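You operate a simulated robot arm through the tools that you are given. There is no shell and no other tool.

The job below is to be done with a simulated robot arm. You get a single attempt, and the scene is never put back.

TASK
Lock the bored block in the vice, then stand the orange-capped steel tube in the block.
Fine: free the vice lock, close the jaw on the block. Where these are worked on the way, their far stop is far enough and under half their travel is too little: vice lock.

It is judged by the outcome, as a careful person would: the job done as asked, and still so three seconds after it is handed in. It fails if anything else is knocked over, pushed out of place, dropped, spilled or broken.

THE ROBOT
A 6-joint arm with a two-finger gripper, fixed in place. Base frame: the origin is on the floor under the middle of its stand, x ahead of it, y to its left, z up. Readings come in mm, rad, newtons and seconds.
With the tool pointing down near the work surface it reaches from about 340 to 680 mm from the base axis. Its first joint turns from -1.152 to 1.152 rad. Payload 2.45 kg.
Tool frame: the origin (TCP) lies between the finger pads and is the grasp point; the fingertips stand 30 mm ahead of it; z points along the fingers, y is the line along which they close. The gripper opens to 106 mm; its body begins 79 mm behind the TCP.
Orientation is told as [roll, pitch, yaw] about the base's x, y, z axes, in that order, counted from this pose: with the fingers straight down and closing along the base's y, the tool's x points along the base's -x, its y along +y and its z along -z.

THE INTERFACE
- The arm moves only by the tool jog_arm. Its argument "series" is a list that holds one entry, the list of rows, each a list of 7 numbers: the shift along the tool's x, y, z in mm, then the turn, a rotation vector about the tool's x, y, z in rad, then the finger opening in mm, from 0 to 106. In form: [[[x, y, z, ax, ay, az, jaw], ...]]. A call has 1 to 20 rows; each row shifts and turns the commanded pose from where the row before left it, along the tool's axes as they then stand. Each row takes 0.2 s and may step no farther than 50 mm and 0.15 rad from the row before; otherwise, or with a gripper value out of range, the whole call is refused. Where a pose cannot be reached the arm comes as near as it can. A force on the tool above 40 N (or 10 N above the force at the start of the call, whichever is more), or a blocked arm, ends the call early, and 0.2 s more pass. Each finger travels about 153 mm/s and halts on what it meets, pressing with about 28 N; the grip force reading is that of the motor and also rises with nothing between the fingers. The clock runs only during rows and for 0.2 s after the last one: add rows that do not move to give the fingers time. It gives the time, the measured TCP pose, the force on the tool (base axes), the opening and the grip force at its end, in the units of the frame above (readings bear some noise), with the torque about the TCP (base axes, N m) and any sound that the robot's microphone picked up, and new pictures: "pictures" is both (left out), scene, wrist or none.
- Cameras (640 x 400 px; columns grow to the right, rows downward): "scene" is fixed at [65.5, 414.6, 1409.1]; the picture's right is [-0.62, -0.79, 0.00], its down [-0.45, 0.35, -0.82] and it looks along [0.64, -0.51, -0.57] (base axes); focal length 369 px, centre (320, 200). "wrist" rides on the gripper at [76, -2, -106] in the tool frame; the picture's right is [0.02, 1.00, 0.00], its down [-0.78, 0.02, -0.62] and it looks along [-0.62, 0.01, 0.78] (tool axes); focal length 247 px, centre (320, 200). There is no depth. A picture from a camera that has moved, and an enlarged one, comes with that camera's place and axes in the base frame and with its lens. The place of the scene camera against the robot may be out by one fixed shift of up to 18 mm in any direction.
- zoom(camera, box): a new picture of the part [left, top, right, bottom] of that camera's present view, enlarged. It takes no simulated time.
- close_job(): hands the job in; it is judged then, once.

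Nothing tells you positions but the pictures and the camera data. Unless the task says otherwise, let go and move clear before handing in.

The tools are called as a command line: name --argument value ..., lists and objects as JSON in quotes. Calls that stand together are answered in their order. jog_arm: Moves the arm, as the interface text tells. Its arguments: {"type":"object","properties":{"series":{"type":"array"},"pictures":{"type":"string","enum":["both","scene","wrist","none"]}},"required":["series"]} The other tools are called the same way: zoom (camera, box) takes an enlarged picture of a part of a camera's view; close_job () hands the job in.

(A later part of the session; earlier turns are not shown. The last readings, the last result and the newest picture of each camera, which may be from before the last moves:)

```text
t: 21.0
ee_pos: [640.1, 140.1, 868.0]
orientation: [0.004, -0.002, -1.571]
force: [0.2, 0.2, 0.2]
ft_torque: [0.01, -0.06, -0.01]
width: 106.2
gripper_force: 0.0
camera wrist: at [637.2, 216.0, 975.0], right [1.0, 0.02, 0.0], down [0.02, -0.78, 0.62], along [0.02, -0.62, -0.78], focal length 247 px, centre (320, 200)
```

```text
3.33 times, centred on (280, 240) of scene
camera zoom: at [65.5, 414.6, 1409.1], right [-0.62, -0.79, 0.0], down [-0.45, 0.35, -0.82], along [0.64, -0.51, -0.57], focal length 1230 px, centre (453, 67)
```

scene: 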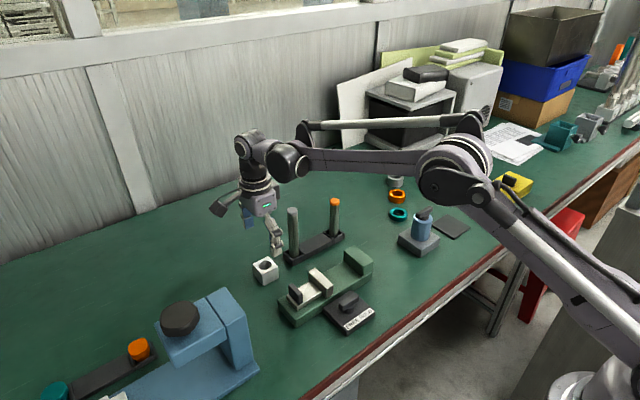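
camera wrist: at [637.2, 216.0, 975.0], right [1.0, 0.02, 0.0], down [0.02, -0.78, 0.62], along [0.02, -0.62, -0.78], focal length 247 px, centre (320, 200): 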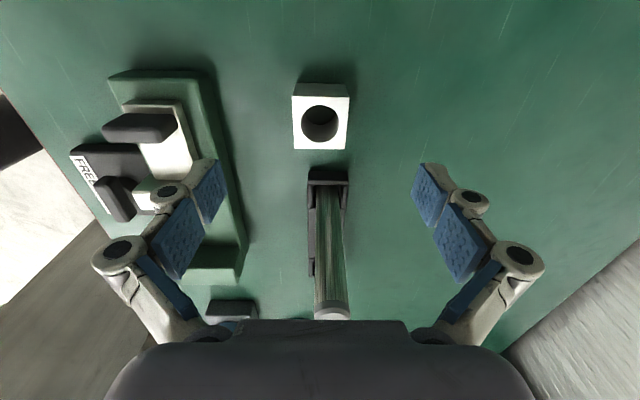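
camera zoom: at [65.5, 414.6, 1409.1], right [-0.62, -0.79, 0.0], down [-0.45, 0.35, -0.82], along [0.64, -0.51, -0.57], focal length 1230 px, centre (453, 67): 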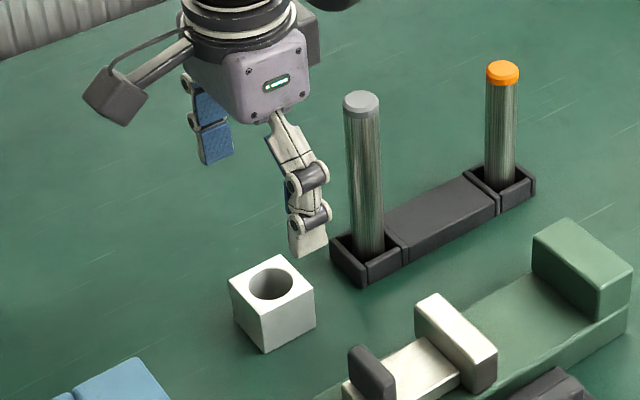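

The tool is centred over the block to within a millimetre. The fingertips extend about 20 mm further as they close, so I'll lower TCP to z≈799 and close on the block.

jog_arm --series '[[[-0.4, 0, 35, 0, 0, 0, 106], [0, 0, 34, 0, 0, 0, 100], [0, 0, 0, 0, 0, 0, 70], [0, 0, 0, 0, 0, 0, 56], [0, 0, 0, 0, 0, 0, 56]]]' --pictures "both"

zoom --camera "wrist" --box '[220, 60, 420, 220]'

zoom --camera "scene" --box '[200, 200, 350, 300]'

```text
t: 22.2
ee_pos: [640.3, 139.4, 799.5]
orientation: [0.003, -0.002, -1.571]
force: [0.3, -0.4, -0.7]
ft_torque: [-0.01, -0.03, 0.02]
width: 55.7
gripper_force: 0.0
camera wrist: at [638.1, 214.3, 906.4], right [1.0, 0.02, 0.0], down [0.02, -0.78, 0.62], along [0.02, -0.62, -0.78], focal length 247 px, centre (320, 200)
```

scene: 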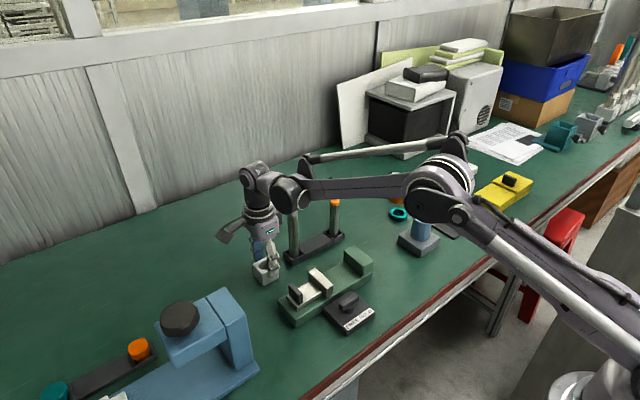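
wrist: 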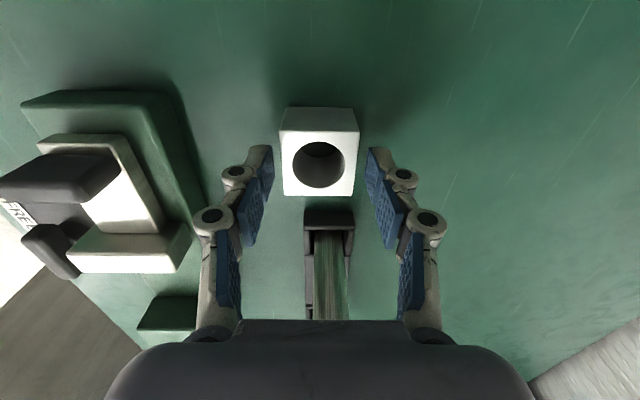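

```text
2.50 times, centred on (320, 140) of wrist
camera zoom: at [638.1, 214.3, 906.4], right [1.0, 0.02, 0.0], down [0.02, -0.78, 0.62], along [0.02, -0.62, -0.78], focal length 617 px, centre (320, 350)
```

zoom: 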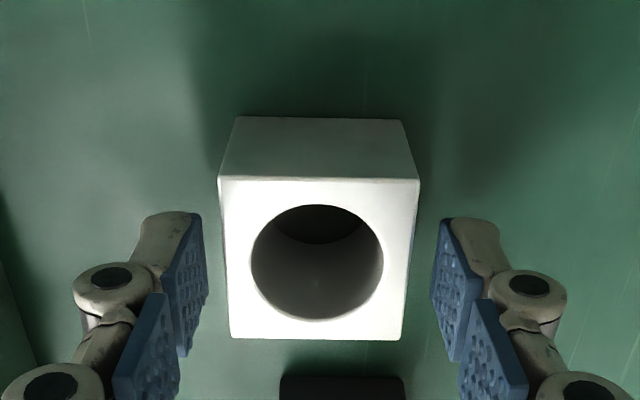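

```text
4.00 times, centred on (275, 250) of scene
camera zoom: at [65.5, 414.6, 1409.1], right [-0.62, -0.79, 0.0], down [-0.45, 0.35, -0.82], along [0.64, -0.51, -0.57], focal length 1476 px, centre (500, 0)
```

zoom: 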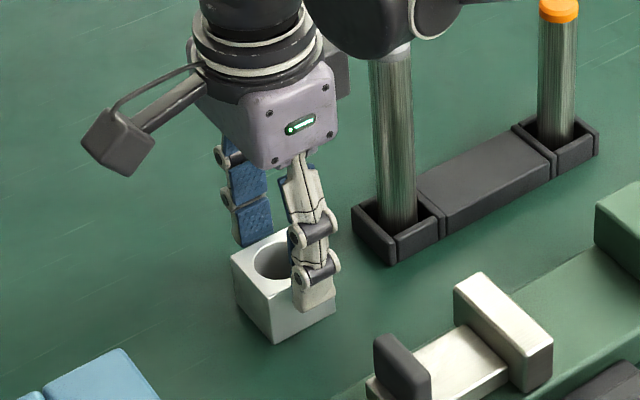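

Both fingers straddle the block symmetrically, so I'll close on it.

jog_arm --series '[[[0, 0, 0, 0, 0, 0, 46], [0, 0, 0, 0, 0, 0, 36], [0, 0, 0, 0, 0, 0, 36]]]' --pictures "wrist"

zoom --camera "scene" --box '[200, 200, 350, 300]'

```text
t: 23.0
ee_pos: [640.5, 138.9, 799.6]
orientation: [0.002, -0.001, -1.571]
force: [-1.2, 0.0, 1.7]
ft_torque: [0.02, 0.02, 0.02]
width: 43.2
gripper_force: 28.5
camera wrist: at [638.0, 214.3, 906.6], right [1.0, 0.02, 0.0], down [0.02, -0.78, 0.62], along [0.02, -0.62, -0.78], focal length 247 px, centre (320, 200)
```

wrist: 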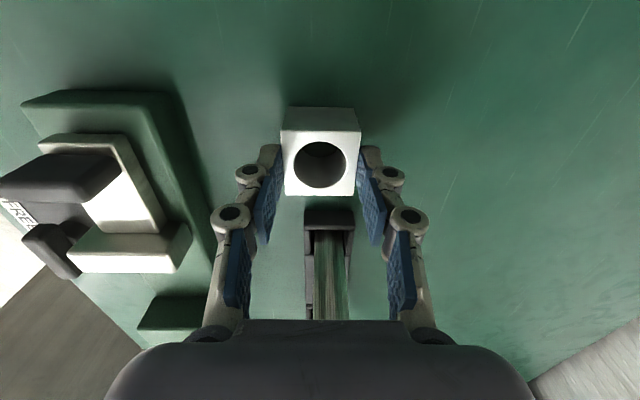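

```text
4.00 times, centred on (275, 250) of scene
camera zoom: at [65.4, 414.6, 1409.1], right [-0.62, -0.79, 0.0], down [-0.45, 0.35, -0.82], along [0.64, -0.51, -0.57], focal length 1476 px, centre (500, 0)
```

zoom: 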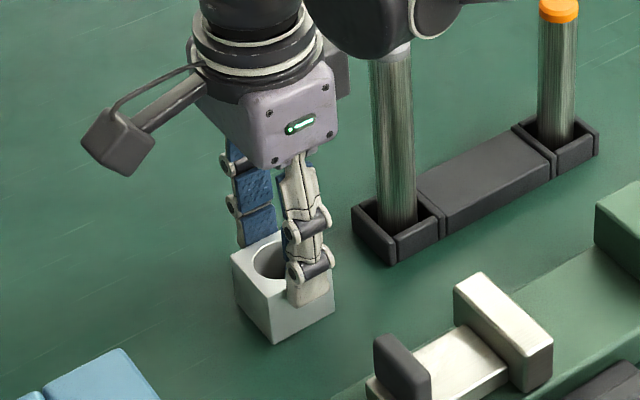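

The block is held at 43.2 mm. I'll lift it straight up well above the tubes and carry it over the vice, first in -x and then in -y.

jog_arm --series '[[[0, 0, -10, 0, 0, 0, 36], [0, 0, -30, 0, 0, 0, 36], [0, 0, -45, 0, 0, 0, 36], [0, 0, -45, 0, 0, 0, 36], [0, 0, -40, 0, 0, 0, 36], [0, -40, 0, 0, 0, 0, 36], [0, -45, 0, 0, 0, 0, 36], [0, -42, 0, 0, 0, 0, 36], [0, 0, 0, 0, 0, 0, 36]]]' --pictures "both"

zoom --camera "wrist" --box '[220, 80, 420, 320]'

```text
t: 25.0
ee_pos: [515.5, 137.4, 967.8]
orientation: [0.005, -0.001, -1.569]
force: [0.4, -0.4, -0.2]
ft_torque: [-0.03, 0.03, -0.01]
width: 35.8
gripper_force: 0.0
camera wrist: at [512.7, 213.0, 1074.9], right [1.0, 0.02, 0.0], down [0.02, -0.78, 0.62], along [0.02, -0.62, -0.78], focal length 247 px, centre (320, 200)
```

scene: 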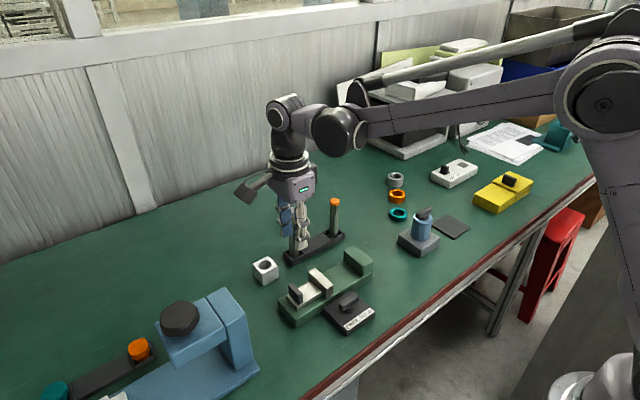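
wrist: 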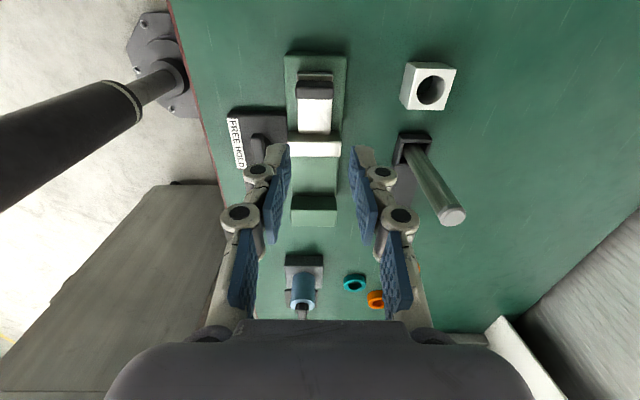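

```text
1.67 times, centred on (320, 200) of wrist
camera zoom: at [512.7, 213.0, 1074.9], right [1.0, 0.02, 0.0], down [0.02, -0.78, 0.62], along [0.02, -0.62, -0.78], focal length 412 px, centre (320, 200)
```

zoom: 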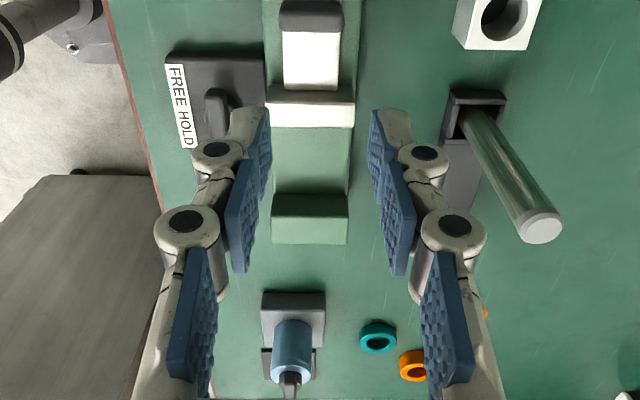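

The gripper came away empty: with only the fingertips on the block's top edge, it slipped out as I lifted. The block looks undisturbed on the table, and I'll check that closely before regripping lower.

zoom --camera "scene" --box '[230, 180, 400, 340]'

zoom --camera "wrist" --box '[380, 40, 480, 120]'

zoom --camera "wrist" --box '[220, 40, 360, 260]'

```text
2.50 times, centred on (315, 260) of scene
camera zoom: at [65.4, 414.6, 1409.1], right [-0.62, -0.79, 0.0], down [-0.45, 0.35, -0.82], along [0.64, -0.51, -0.57], focal length 923 px, centre (332, 50)
```

zoom: 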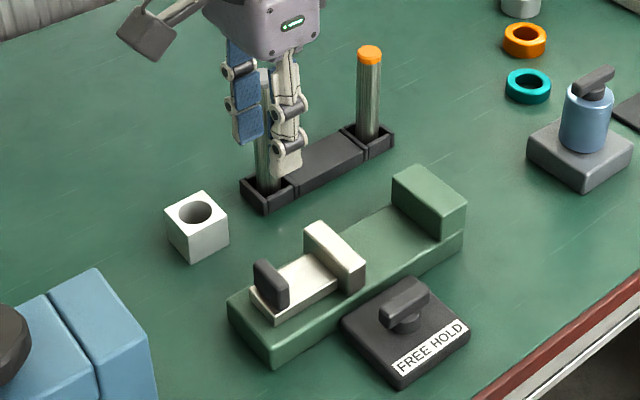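

```text
5.00 times, centred on (430, 80) of wrist
camera zoom: at [512.7, 213.0, 1074.9], right [1.0, 0.02, 0.0], down [0.02, -0.78, 0.62], along [0.02, -0.62, -0.78], focal length 1235 px, centre (-230, 800)
```

zoom: 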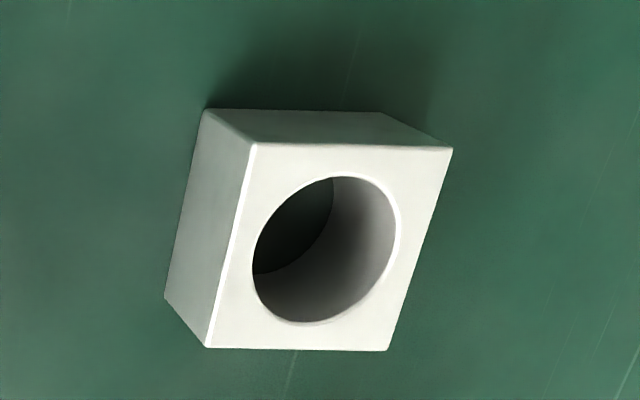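

```text
1.82 times, centred on (290, 150) of wrist
camera zoom: at [512.7, 213.0, 1074.9], right [1.0, 0.02, 0.0], down [0.02, -0.78, 0.62], along [0.02, -0.62, -0.78], focal length 449 px, centre (374, 291)
```

zoom: 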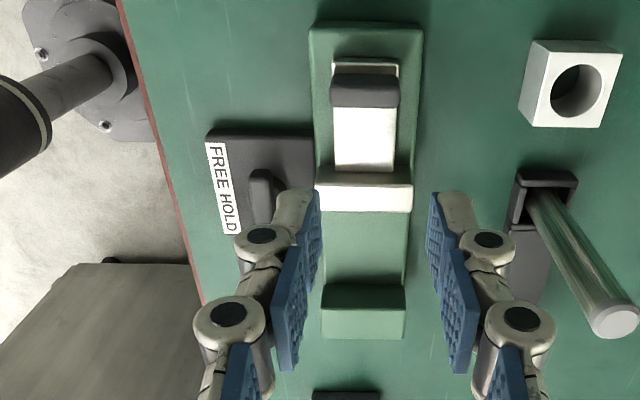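

The block hasn't moved. I'll go back over it along the same path and lower the fingers about 18 mm deeper than before, slowly for the last part.

jog_arm --series '[[[0, 42, 0, 0, 0, 0, 62], [0, 45, 0, 0, 0, 0, 64], [0, 40, 0, 0, 0, 0, 64], [0, 0, 45, 0, 0, 0, 64], [0, 0, 45, 0, 0, 0, 64], [0, 0, 45, 0, 0, 0, 64], [0, 0, 33, 0, 0, 0, 64], [0, 0, 4, 0, 0, 0, 64], [0, 0, 4, 0, 0, 0, 64], [0, 0, 0, 0, 0, 0, 64]]]' --pictures "wrist"

zoom --camera "wrist" --box '[220, 60, 420, 220]'

zoom --camera "scene" --box '[230, 230, 310, 300]'

```text
t: 27.2
ee_pos: [642.7, 139.1, 790.4]
orientation: [0.004, -0.002, -1.572]
force: [-0.5, 0.2, -0.2]
ft_torque: [0.01, 0.01, 0.0]
width: 64.1
gripper_force: 0.1
camera wrist: at [640.1, 214.7, 898.6], right [1.0, 0.02, 0.0], down [0.02, -0.78, 0.62], along [0.02, -0.62, -0.78], focal length 247 px, centre (320, 200)
```

wrist: 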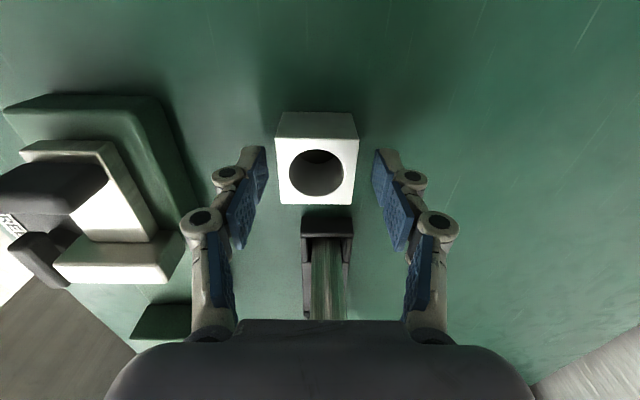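

```text
2.50 times, centred on (320, 140) of wrist
camera zoom: at [640.1, 214.7, 898.6], right [1.0, 0.02, 0.0], down [0.02, -0.78, 0.62], along [0.02, -0.62, -0.78], focal length 617 px, centre (320, 350)
```

zoom: 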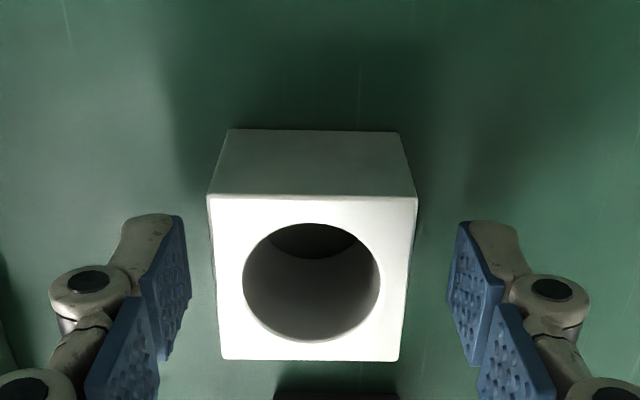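

```text
5.71 times, centred on (270, 265) of scene
camera zoom: at [65.5, 414.6, 1409.1], right [-0.62, -0.79, 0.0], down [-0.45, 0.35, -0.82], along [0.64, -0.51, -0.57], focal length 2109 px, centre (606, -171)
```

zoom: 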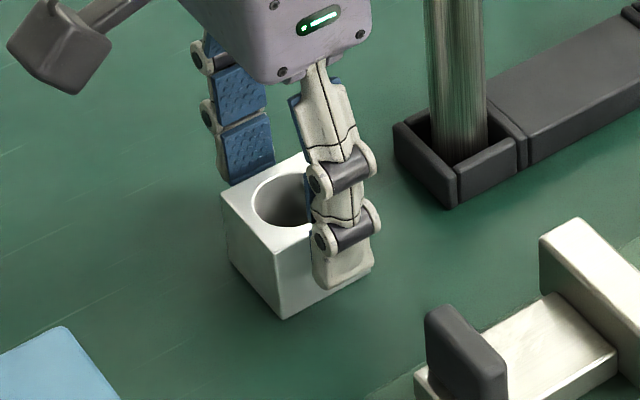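

The fingers are about 2 mm off-centre in x, so I'll correct that, lower another 10 mm and close.

jog_arm --series '[[[0, -1.8, 0, 0, 0, 0, 64], [0, 0, 5, 0, 0, 0, 64], [0, 0, 4, 0, 0, 0, 60], [0, 0, 0, 0, 0, 0, 50], [0, 0, 0, 0, 0, 0, 36], [0, 0, 0, 0, 0, 0, 30], [0, 0, 0, 0, 0, 0, 30]]]' --pictures "wrist"

zoom --camera "wrist" --box '[220, 60, 420, 220]'

zoom --camera "scene" --box '[230, 230, 310, 300]'

```text
t: 28.8
ee_pos: [640.7, 137.7, 784.1]
orientation: [0.002, -0.001, -1.571]
force: [-0.7, 0.0, 0.7]
ft_torque: [-0.01, 0.01, -0.01]
width: 43.1
gripper_force: 27.5
camera wrist: at [638.1, 214.4, 889.8], right [1.0, 0.02, 0.0], down [0.02, -0.78, 0.62], along [0.02, -0.62, -0.78], focal length 247 px, centre (320, 200)
```

wrist: 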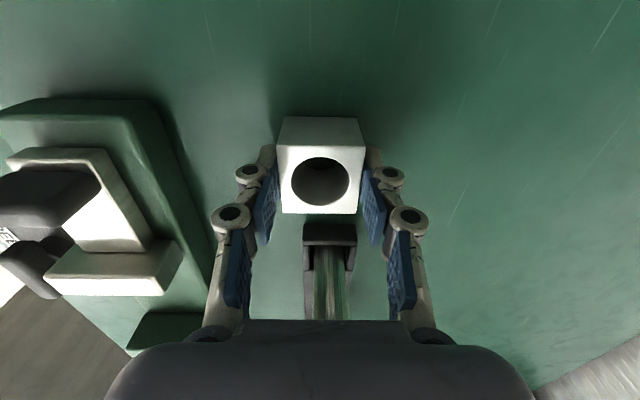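

```text
2.50 times, centred on (320, 140) of wrist
camera zoom: at [638.1, 214.4, 889.8], right [1.0, 0.02, 0.0], down [0.02, -0.78, 0.62], along [0.02, -0.62, -0.78], focal length 617 px, centre (320, 350)
```

zoom: 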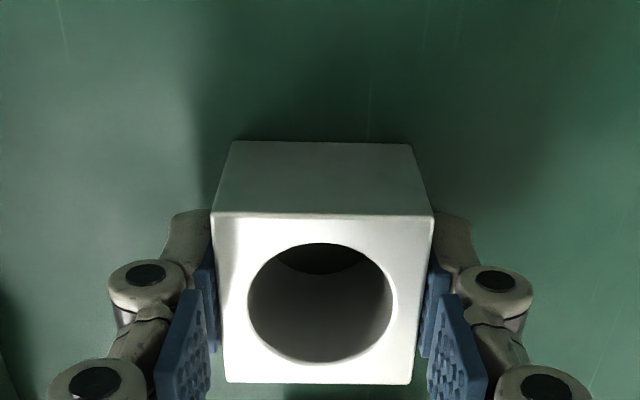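

```text
5.71 times, centred on (270, 265) of scene
camera zoom: at [65.5, 414.6, 1409.1], right [-0.62, -0.79, 0.0], down [-0.45, 0.35, -0.82], along [0.64, -0.51, -0.57], focal length 2109 px, centre (606, -171)
```

zoom: 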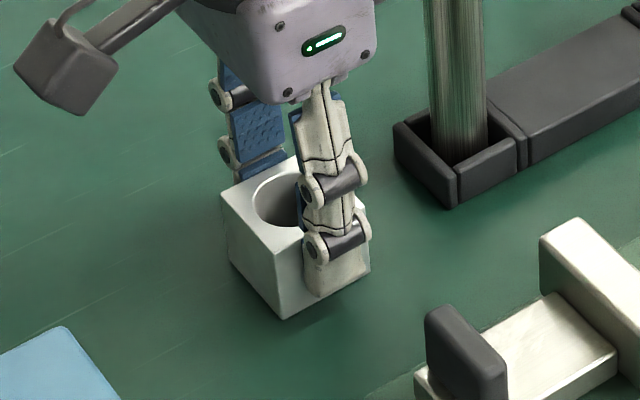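

The pads now cover most of the block's side. I'll lift a little, slowly, and check the grip holds.

jog_arm --series '[[[0, 0, -4, 0, 0, 0, 30], [0, 0, -6, 0, 0, 0, 30], [0, 0, -10, 0, 0, 0, 30], [0, 0, 0, 0, 0, 0, 30]]]' --pictures "wrist"

zoom --camera "scene" --box '[230, 230, 310, 300]'

```text
t: 29.8
ee_pos: [640.7, 137.7, 802.7]
orientation: [0.003, -0.001, -1.57]
force: [-1.1, -0.2, -0.9]
ft_torque: [0.03, 0.0, 0.01]
width: 43.2
gripper_force: 27.8
camera wrist: at [637.8, 213.7, 909.6], right [1.0, 0.02, 0.0], down [0.02, -0.78, 0.62], along [0.02, -0.62, -0.78], focal length 247 px, centre (320, 200)
```

wrist: 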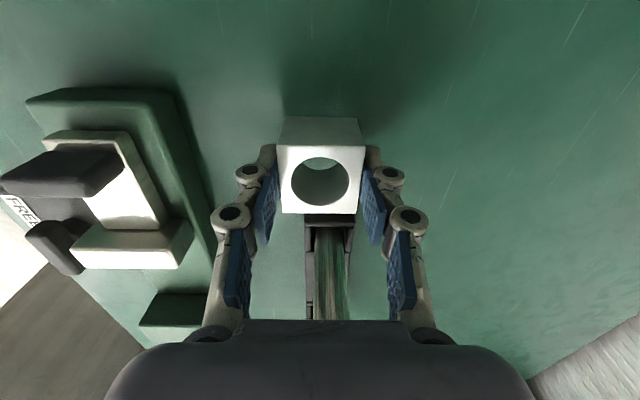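

```text
5.71 times, centred on (270, 265) of scene
camera zoom: at [65.5, 414.6, 1409.1], right [-0.62, -0.79, 0.0], down [-0.45, 0.35, -0.82], along [0.64, -0.51, -0.57], focal length 2109 px, centre (606, -171)
```

zoom: 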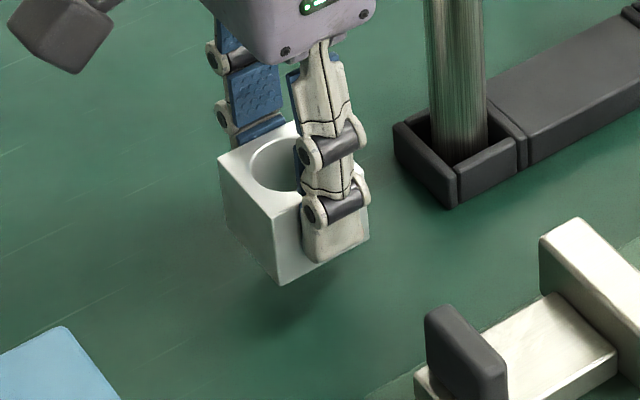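

The grip holds at 43.2 mm. I'll lift high and carry the block over the vice bed between the jaws.

jog_arm --series '[[[0, 0, -25, 0, 0, 0, 30], [0, 0, -35, 0, 0, 0, 30], [0, 0, -35, 0, 0, 0, 30], [0, 0, -35, 0, 0, 0, 30], [0, 0, -30, 0, 0, 0, 30], [0, -32, 0, 0, 0, 0, 30], [0, -32, 0, 0, 0, 0, 30], [0, -32, 0, 0, 0, 0, 30], [0, -32, 0, 0, 0, 0, 30], [-30, 0, 0, 0, 0, 0, 30], [-35, 0, 0, 0, 0, 0, 30], [-35, 0, 0, 0, 0, 0, 30], [-34, 0, 0, 0, 0, 0, 30], [0, 0, 0, 0, 0, 0, 30]]]' --pictures "both"

zoom --camera "wrist" --box '[220, 40, 420, 300]'

zoom --camera "scene" --box '[270, 200, 390, 320]'

```text
t: 32.8
ee_pos: [510.9, 5.2, 962.1]
orientation: [0.004, -0.001, -1.571]
force: [-0.1, 0.8, -0.8]
ft_torque: [0.02, 0.01, 0.0]
width: 43.2
gripper_force: 28.2
camera wrist: at [508.6, 80.7, 1070.3], right [1.0, 0.02, 0.0], down [0.02, -0.78, 0.62], along [0.02, -0.62, -0.78], focal length 247 px, centre (320, 200)
```

scene: 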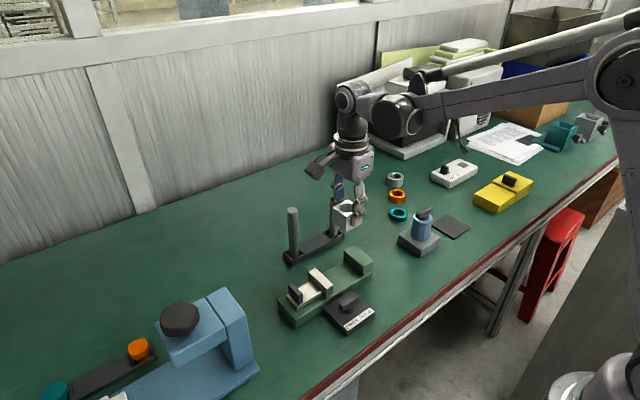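
wrist: 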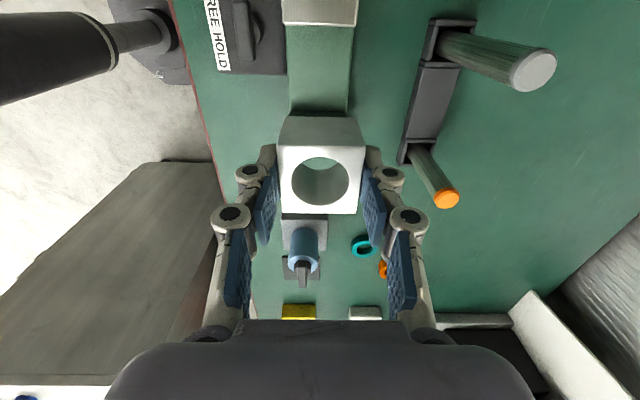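

```text
1.54 times, centred on (320, 170) of wrist
camera zoom: at [508.6, 80.7, 1070.3], right [1.0, 0.02, 0.0], down [0.02, -0.78, 0.62], along [0.02, -0.62, -0.78], focal length 380 px, centre (320, 246)
```

zoom: 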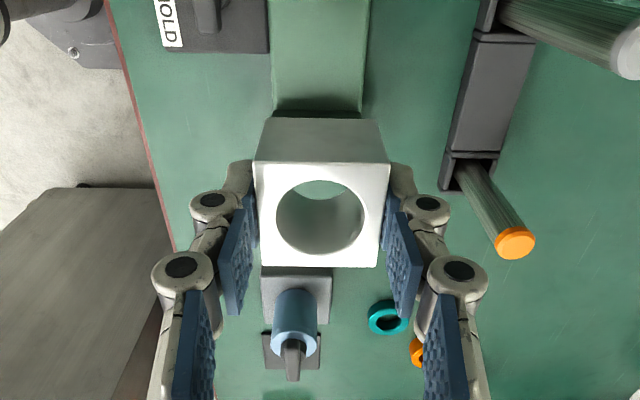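

```text
3.33 times, centred on (330, 260) of scene
camera zoom: at [65.5, 414.5, 1409.1], right [-0.62, -0.79, 0.0], down [-0.45, 0.35, -0.82], along [0.64, -0.51, -0.57], focal length 1230 px, centre (287, 0)
```

zoom: 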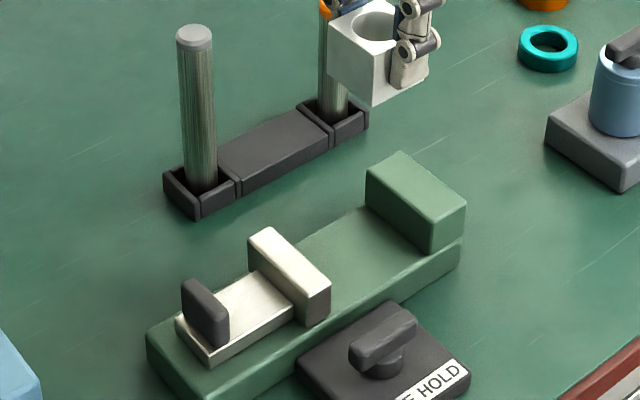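

The block is over the bed at about (511, 5). I'll lower most of the way, look, then feel for the bed.

jog_arm --series '[[[-1.5, 0, 40, 0, 0, 0, 30], [0, 0, 40, 0, 0, 0, 30], [0, 0, 30, 0, 0, 0, 30], [0, 0, 0, 0, 0, 0, 30]]]' --pictures "both"

zoom --camera "wrist" --box '[220, 40, 420, 300]'

zoom --camera "scene" --box '[270, 220, 400, 330]'

```text
t: 33.8
ee_pos: [511.0, 3.8, 851.8]
orientation: [0.002, -0.001, -1.572]
force: [-0.2, 0.8, -0.1]
ft_torque: [0.03, -0.02, 0.01]
width: 43.0
gripper_force: 28.4
camera wrist: at [509.0, 80.0, 958.1], right [1.0, 0.02, 0.0], down [0.02, -0.78, 0.62], along [0.02, -0.62, -0.78], focal length 247 px, centre (320, 200)
```

scene: 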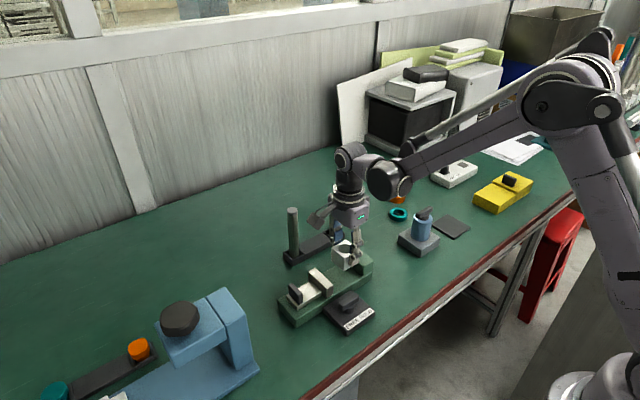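
wrist: 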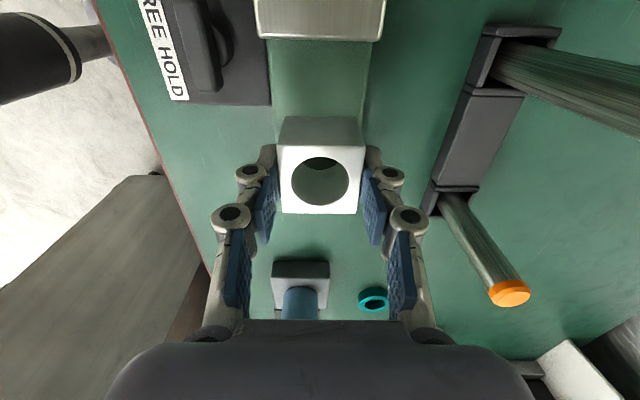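

```text
1.54 times, centred on (320, 170) of wrist
camera zoom: at [509.0, 80.0, 958.1], right [1.0, 0.02, 0.0], down [0.02, -0.78, 0.62], along [0.02, -0.62, -0.78], focal length 380 px, centre (320, 246)
```

zoom: 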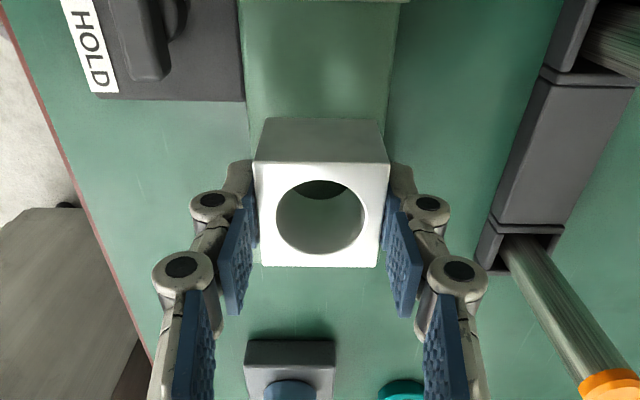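

```text
3.64 times, centred on (335, 275) of scene
camera zoom: at [65.5, 414.6, 1409.1], right [-0.62, -0.79, 0.0], down [-0.45, 0.35, -0.82], along [0.64, -0.51, -0.57], focal length 1342 px, centre (266, -73)
```

zoom: 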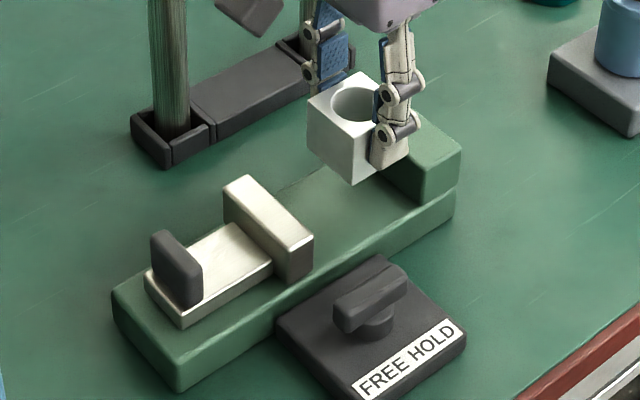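

Everything lines up: the block is centred on the bed with a gap to the fixed jaw. I'll lower it gently to find the bed.

jog_arm --series '[[[0, 0, 12, 0, 0, 0, 30], [0, 0, 8, 0, 0, 0, 30], [0, 0, 3, 0, 0, 0, 30], [0, 0, 2, 0, 0, 0, 30], [0, 0, 2, 0, 0, 0, 30], [0, 0, 0, 0, 0, 0, 30]]]' --pictures "none"

zoom --camera "scene" --box '[300, 230, 390, 300]'

```text
t: 35.2
ee_pos: [512.5, 3.1, 825.2]
orientation: [0.003, -0.001, -1.571]
force: [-0.2, -0.2, -1.3]
ft_torque: [-0.01, 0.04, 0.01]
width: 43.7
gripper_force: 28.2
```

```text
5.71 times, centred on (345, 265) of scene
camera zoom: at [65.5, 414.6, 1409.1], right [-0.62, -0.79, 0.0], down [-0.45, 0.35, -0.82], along [0.64, -0.51, -0.57], focal length 2109 px, centre (177, -171)
```

zoom: 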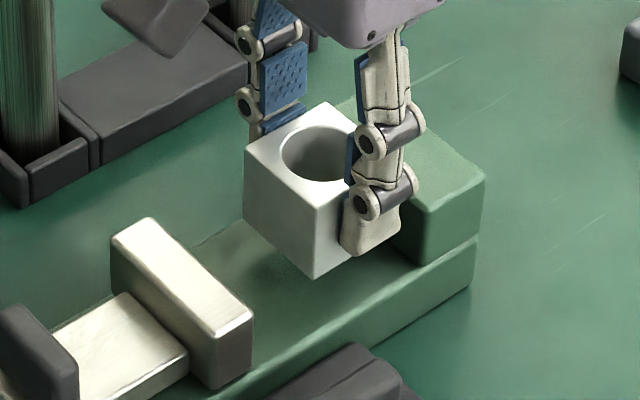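

jog_arm --series '[[[0, 0, 2, 0, 0, 0, 30], [0, 0, 2, 0, 0, 0, 30], [0, 0, 1.5, 0, 0, 0, 30], [0, 0, 0, 0, 0, 0, 30]]]' --pictures "none"

zoom --camera "scene" --box '[300, 230, 390, 300]'

```text
t: 36.2
ee_pos: [513.0, 3.3, 820.5]
orientation: [0.003, -0.001, -1.57]
force: [1.1, 0.2, -1.6]
ft_torque: [0.0, -0.01, -0.04]
width: 43.2
gripper_force: 27.9
```

```text
5.71 times, centred on (345, 265) of scene
camera zoom: at [65.5, 414.6, 1409.1], right [-0.62, -0.79, 0.0], down [-0.45, 0.35, -0.82], along [0.64, -0.51, -0.57], focal length 2109 px, centre (177, -171)
```

zoom: 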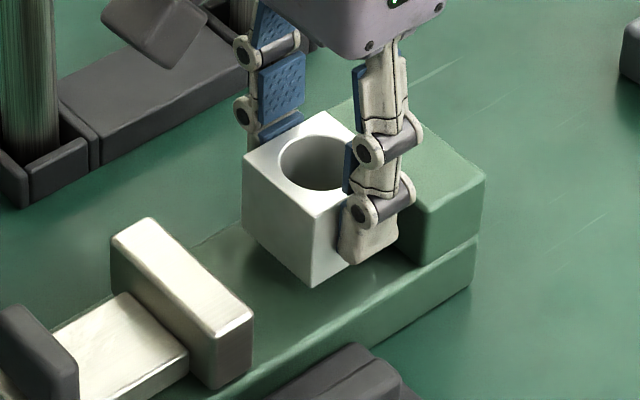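

jog_arm --series '[[[0, 0, 2, 0, 0, 0, 30], [0, 0, 1.5, 0, 0, 0, 30], [0, 0, 1.5, 0, 0, 0, 30], [0, 0, 0, 0, 0, 0, 30]]]' --pictures "none"

zoom --camera "scene" --box '[300, 230, 390, 300]'

```text
t: 37.2
ee_pos: [511.0, 3.9, 814.6]
orientation: [0.005, -0.002, -1.571]
force: [-0.2, 0.1, -1.6]
ft_torque: [0.0, 0.01, 0.0]
width: 43.2
gripper_force: 27.7
```

```text
5.71 times, centred on (345, 265) of scene
camera zoom: at [65.5, 414.6, 1409.1], right [-0.62, -0.79, 0.0], down [-0.45, 0.35, -0.82], along [0.64, -0.51, -0.57], focal length 2109 px, centre (177, -171)
```

zoom: 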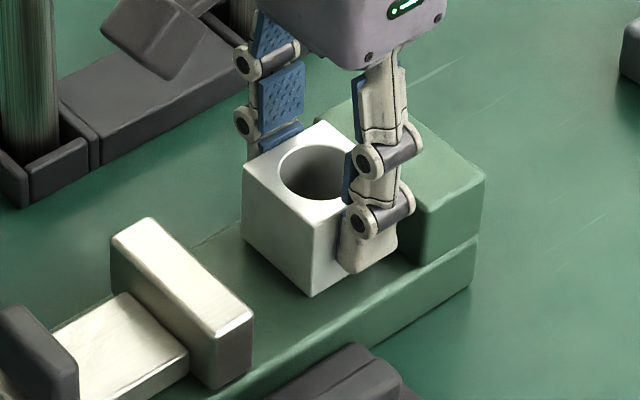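

jog_arm --series '[[[0, 0, 1, 0, 0, 0, 30], [0, 0, 1, 0, 0, 0, 30], [0, 0, 0, 0, 0, 0, 30]]]' --pictures "none"

```text
t: 38.0
ee_pos: [512.3, 2.9, 813.6]
orientation: [0.003, -0.001, -1.57]
force: [-0.1, 0.1, -1.1]
ft_torque: [0.0, -0.03, -0.03]
width: 43.2
gripper_force: 28.3
```

jog_arm --series '[[[0, 0, 1, 0, 0, 0, 30], [0, 0, 1, 0, 0, 0, 30], [0, 0, 0, 0, 0, 0, 30]]]' --pictures "none"

zoom --camera "scene" --box '[300, 230, 390, 300]'

```text
t: 38.8
ee_pos: [511.8, 2.9, 812.1]
orientation: [0.003, -0.002, -1.572]
force: [4.3, -3.0, 21.1]
ft_torque: [-0.1, -0.11, 0.03]
width: 43.4
gripper_force: 28.4
```

```text
5.71 times, centred on (345, 265) of scene
camera zoom: at [65.2, 414.5, 1409.2], right [-0.62, -0.79, 0.0], down [-0.45, 0.35, -0.82], along [0.64, -0.51, -0.57], focal length 2109 px, centre (177, -171)
```

zoom: 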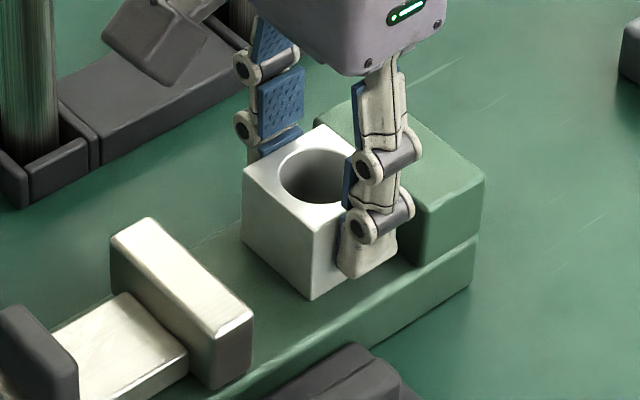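

Contact with the bed shows as 21 N at TCP z≈812, so the block is seated. I'll ease off slightly, open the fingers evenly and lift away.

jog_arm --series '[[[0, 0, -0.8, 0, 0, 0, 30], [0, 0, 0, 0, 0, 0, 50], [0, 0, 0, 0, 0, 0, 64], [0, 0, 0, 0, 0, 0, 70], [0, 0, -20, 0, 0, 0, 70], [0, 0, -40, 0, 0, 0, 70], [0, 0, -40, 0, 0, 0, 70], [0, 0, 0, 0, 0, 0, 70]]]' --pictures "both"

zoom --camera "wrist" --box '[240, 40, 400, 240]'

zoom --camera "scene" --box '[270, 220, 390, 330]'

```text
t: 40.6
ee_pos: [511.6, 4.2, 913.5]
orientation: [0.003, -0.001, -1.571]
force: [-0.6, -0.5, -0.5]
ft_torque: [-0.03, 0.07, -0.01]
width: 70.0
gripper_force: 0.1
camera wrist: at [509.1, 79.6, 1020.6], right [1.0, 0.02, 0.0], down [0.02, -0.78, 0.62], along [0.02, -0.62, -0.78], focal length 247 px, centre (320, 200)
```

scene: 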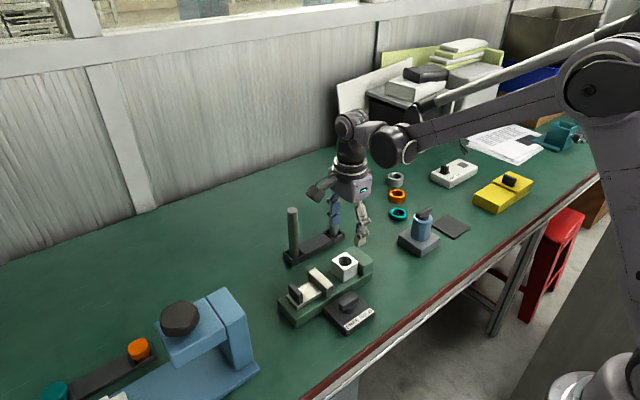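
wrist: 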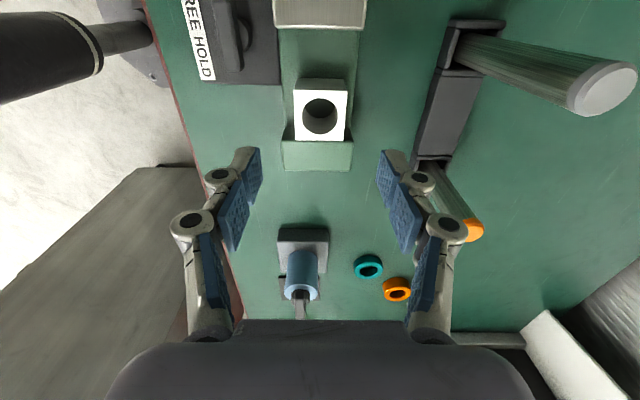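

```text
2.00 times, centred on (320, 140) of wrist
camera zoom: at [509.1, 79.6, 1020.6], right [1.0, 0.02, 0.0], down [0.02, -0.78, 0.62], along [0.02, -0.62, -0.78], focal length 494 px, centre (320, 320)
```

zoom: 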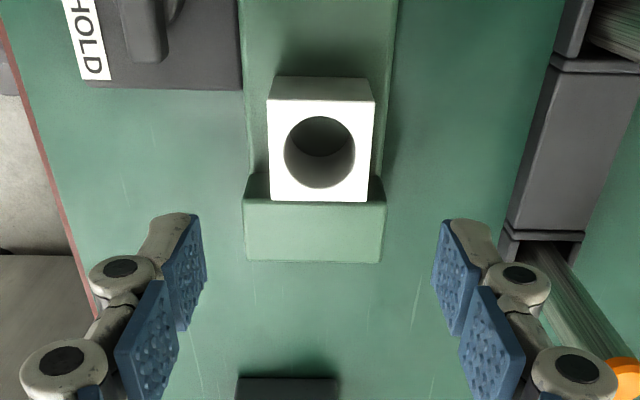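

```text
3.64 times, centred on (330, 275) of scene
camera zoom: at [65.5, 414.6, 1409.1], right [-0.62, -0.79, 0.0], down [-0.45, 0.35, -0.82], along [0.64, -0.51, -0.57], focal length 1342 px, centre (284, -73)
```

zoom: 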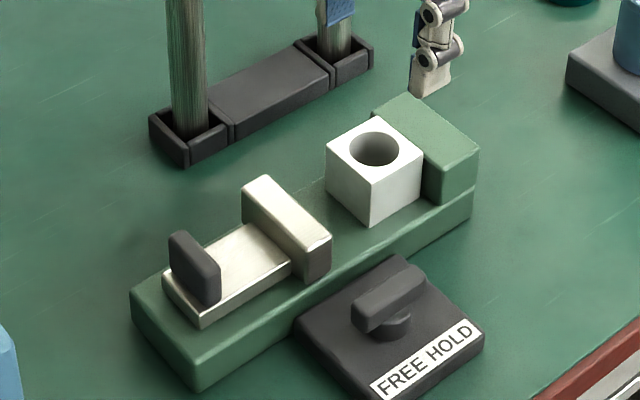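

The block stands squarely on the bed against the fixed jaw side. Next I'll rotate back to yaw 0 and hover above the dark handle on the movable jaw's slide, near (510, 142).

jog_arm --series '[[[0, 0, 0, 0, 0, -0.14, 70], [0, 0, 0, 0, 0, -0.15, 70], [0, 0, 0, 0, 0, -0.15, 70], [0, 0, 0, 0, 0, -0.15, 70], [0, 0, 0, 0, 0, -0.15, 70], [0, 0, 0, 0, 0, -0.15, 70], [0, 0, 0, 0, 0, -0.15, 70], [0, 0, 0, 0, 0, -0.15, 70], [0, 0, 0, 0, 0, -0.15, 70], [0, 0, 0, 0, 0, -0.15, 70], [0, 0, 0, 0, 0, -0.08, 70], [0, 45, 0, 0, 0, 0, 70], [0, 45, 0, 0, 0, 0, 70], [0, 48, 0, 0, 0, 0, 70], [0, 0, 0, 0, 0, 0, 70]]]' --pictures "wrist"

zoom --camera "wrist" --box '[160, 60, 400, 240]'

zoom --camera "scene" --box '[270, 220, 390, 330]'

```text
t: 43.8
ee_pos: [513.2, 140.0, 913.9]
orientation: [0.0, -0.004, -0.001]
force: [-0.4, 0.9, -0.6]
ft_torque: [0.03, -0.03, 0.02]
width: 70.0
gripper_force: 0.1
camera wrist: at [435.4, 138.6, 1019.9], right [-0.02, 1.0, 0.0], down [0.78, 0.02, 0.62], along [0.62, 0.01, -0.78], focal length 247 px, centre (320, 200)
```

wrist: 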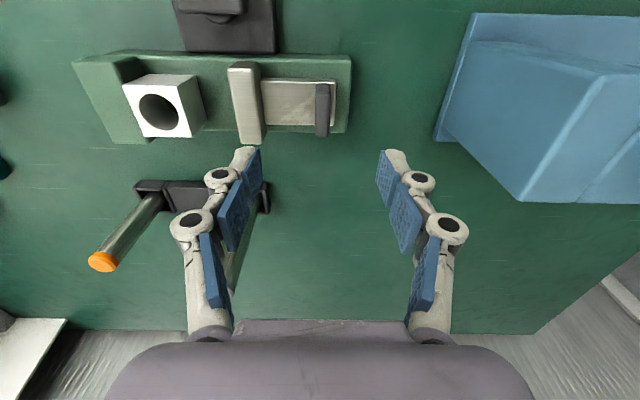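

```text
2.22 times, centred on (280, 150) of wrist
camera zoom: at [435.4, 138.6, 1019.9], right [-0.02, 1.0, 0.0], down [0.78, 0.02, 0.62], along [0.62, 0.01, -0.78], focal length 549 px, centre (409, 311)
```

zoom: 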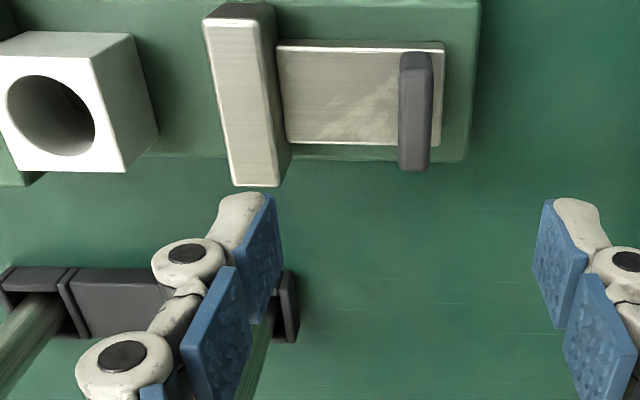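

```text
3.64 times, centred on (330, 275) of scene
camera zoom: at [65.4, 414.6, 1409.1], right [-0.62, -0.79, 0.0], down [-0.45, 0.35, -0.82], along [0.64, -0.51, -0.57], focal length 1342 px, centre (284, -73)
```

zoom: 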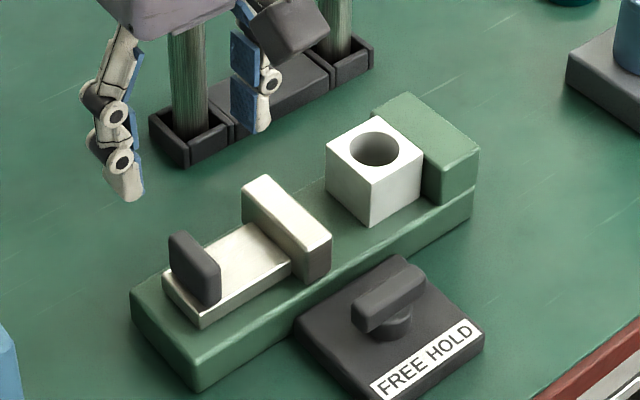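

The handle tab is about 12 mm thick, centred near (513, 141.7) with its top around z≈800. I'll narrow the fingers and lower over it.

jog_arm --series '[[[0, 1.7, 30, 0, 0, 0, 50], [0, 0, 30, 0, 0, 0, 44], [0, 0, 20, 0, 0, 0, 44], [0, 0, 0, 0, 0, 0, 44]]]' --pictures "wrist"

zoom --camera "wrist" --box '[220, 60, 420, 220]'

zoom --camera "scene" --box '[250, 240, 350, 330]'

```text
t: 44.8
ee_pos: [510.8, 141.6, 832.1]
orientation: [-0.003, -0.004, 0.0]
force: [0.3, -0.4, -0.4]
ft_torque: [-0.01, 0.0, -0.02]
width: 44.0
gripper_force: 0.1
camera wrist: at [434.4, 139.2, 939.0], right [-0.02, 1.0, 0.0], down [0.78, 0.02, 0.62], along [0.62, 0.01, -0.78], focal length 247 px, centre (320, 200)
```

wrist: 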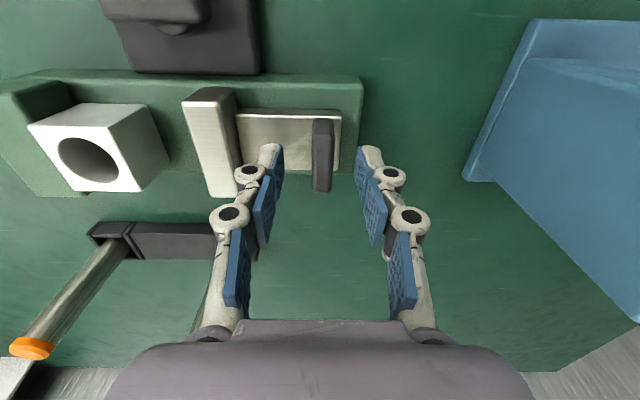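

```text
2.50 times, centred on (320, 140) of wrist
camera zoom: at [434.4, 139.2, 939.0], right [-0.02, 1.0, 0.0], down [0.78, 0.02, 0.62], along [0.62, 0.01, -0.78], focal length 617 px, centre (320, 350)
```

zoom: 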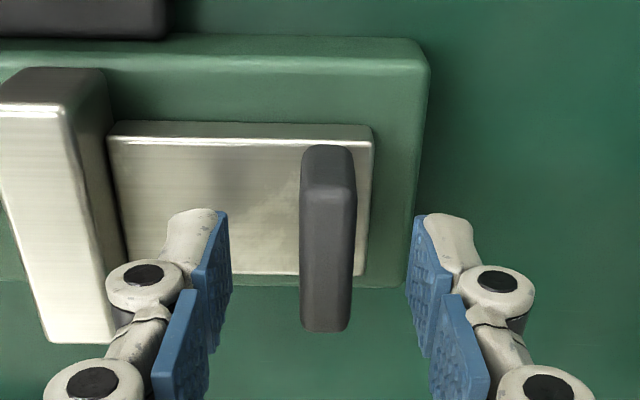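

```text
4.44 times, centred on (300, 285) of scene
camera zoom: at [65.5, 414.6, 1409.1], right [-0.62, -0.79, 0.0], down [-0.45, 0.35, -0.82], along [0.64, -0.51, -0.57], focal length 1640 px, centre (409, -178)
```

zoom: 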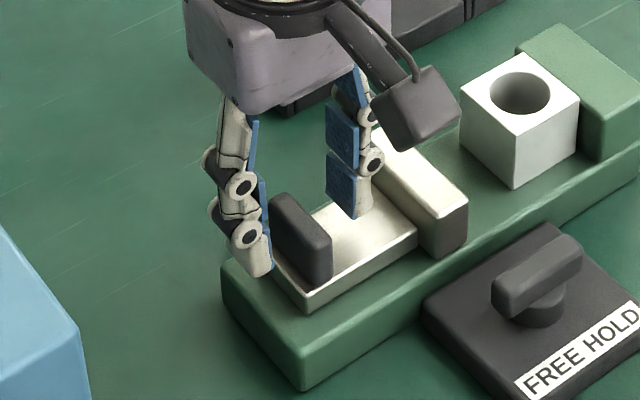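

jog_arm --series '[[[0, 0.6, 5, 0, 0, 0, 44], [0, 0, 4, 0, 0, 0, 40], [0, 0, 0, 0, 0, 0, 26], [0, 0, 0, 0, 0, 0, 6], [0, 0, 0, 0, 0, 0, 6]]]' --pictures "wrist"

zoom --camera "wrist" --box '[220, 60, 420, 220]'

zoom --camera "scene" --box '[250, 240, 350, 330]'

```text
t: 46.0
ee_pos: [512.1, 143.6, 822.7]
orientation: [-0.002, -0.003, -0.001]
force: [-0.5, -1.4, 0.5]
ft_torque: [-0.04, 0.06, 0.08]
width: 12.9
gripper_force: 38.8
camera wrist: at [434.8, 140.7, 930.0], right [-0.02, 1.0, 0.0], down [0.78, 0.02, 0.62], along [0.62, 0.01, -0.78], focal length 247 px, centre (320, 200)
```

wrist: 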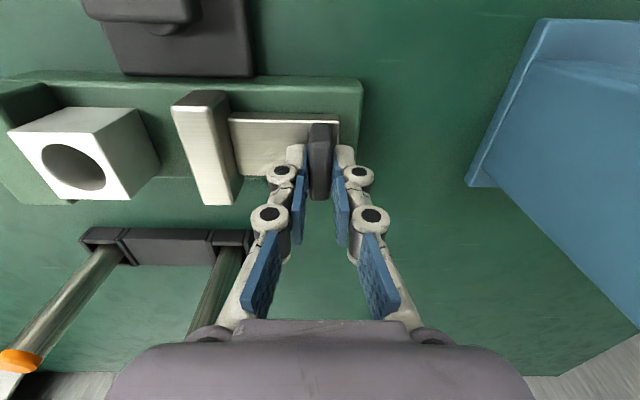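

```text
2.50 times, centred on (320, 140) of wrist
camera zoom: at [434.8, 140.7, 930.0], right [-0.02, 1.0, 0.0], down [0.78, 0.02, 0.62], along [0.62, 0.01, -0.78], focal length 617 px, centre (320, 350)
```

zoom: 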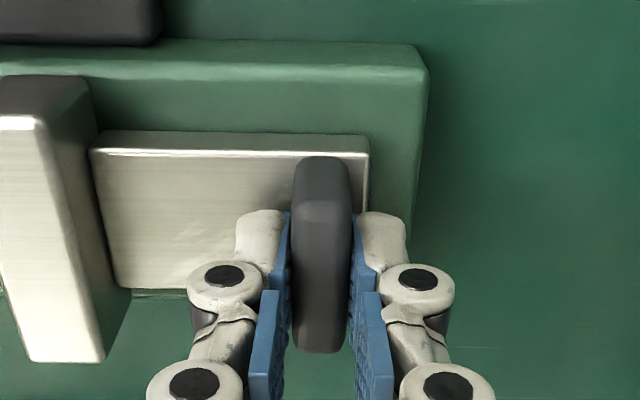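

```text
4.44 times, centred on (300, 285) of scene
camera zoom: at [65.5, 414.5, 1409.1], right [-0.62, -0.79, 0.0], down [-0.45, 0.35, -0.82], along [0.64, -0.51, -0.57], focal length 1640 px, centre (409, -178)
```

zoom: 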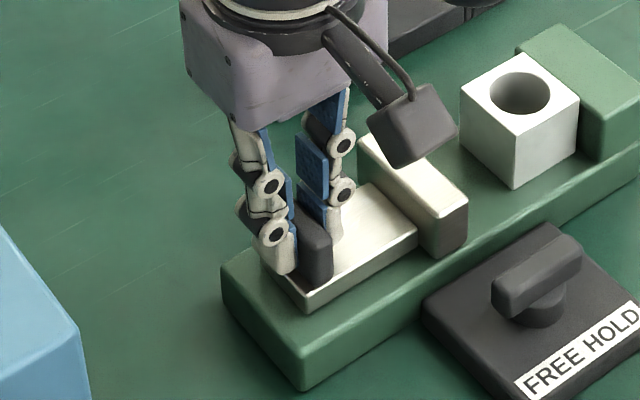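

The handle is gripped at 12.9 mm. I'll nudge the jaw a few mm toward the block to check it slides, which will confirm the lock is free.

jog_arm --series '[[[0, -2, 0, 0, 0, 0, 6], [0, -2, 0, 0, 0, 0, 6]]]' --pictures "none"

zoom --camera "scene" --box '[250, 240, 350, 330]'

```text
t: 46.6
ee_pos: [512.9, 139.0, 822.6]
orientation: [-0.002, -0.001, -0.002]
force: [-3.1, 0.5, 1.1]
ft_torque: [0.02, -0.43, 0.1]
width: 12.7
gripper_force: 39.6
```

```text
4.44 times, centred on (300, 285) of scene
camera zoom: at [65.4, 414.6, 1409.1], right [-0.62, -0.79, 0.0], down [-0.45, 0.35, -0.82], along [0.64, -0.51, -0.57], focal length 1640 px, centre (409, -178)
```

zoom: 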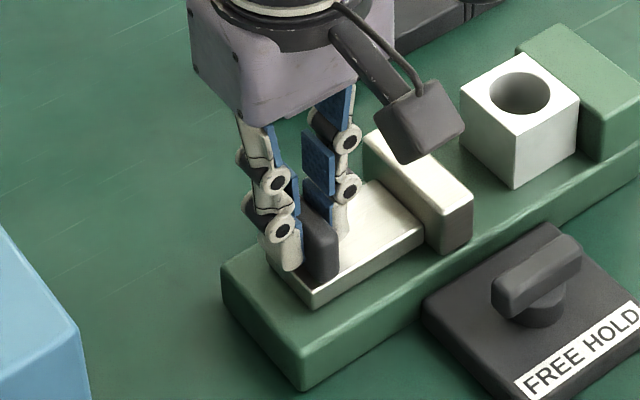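

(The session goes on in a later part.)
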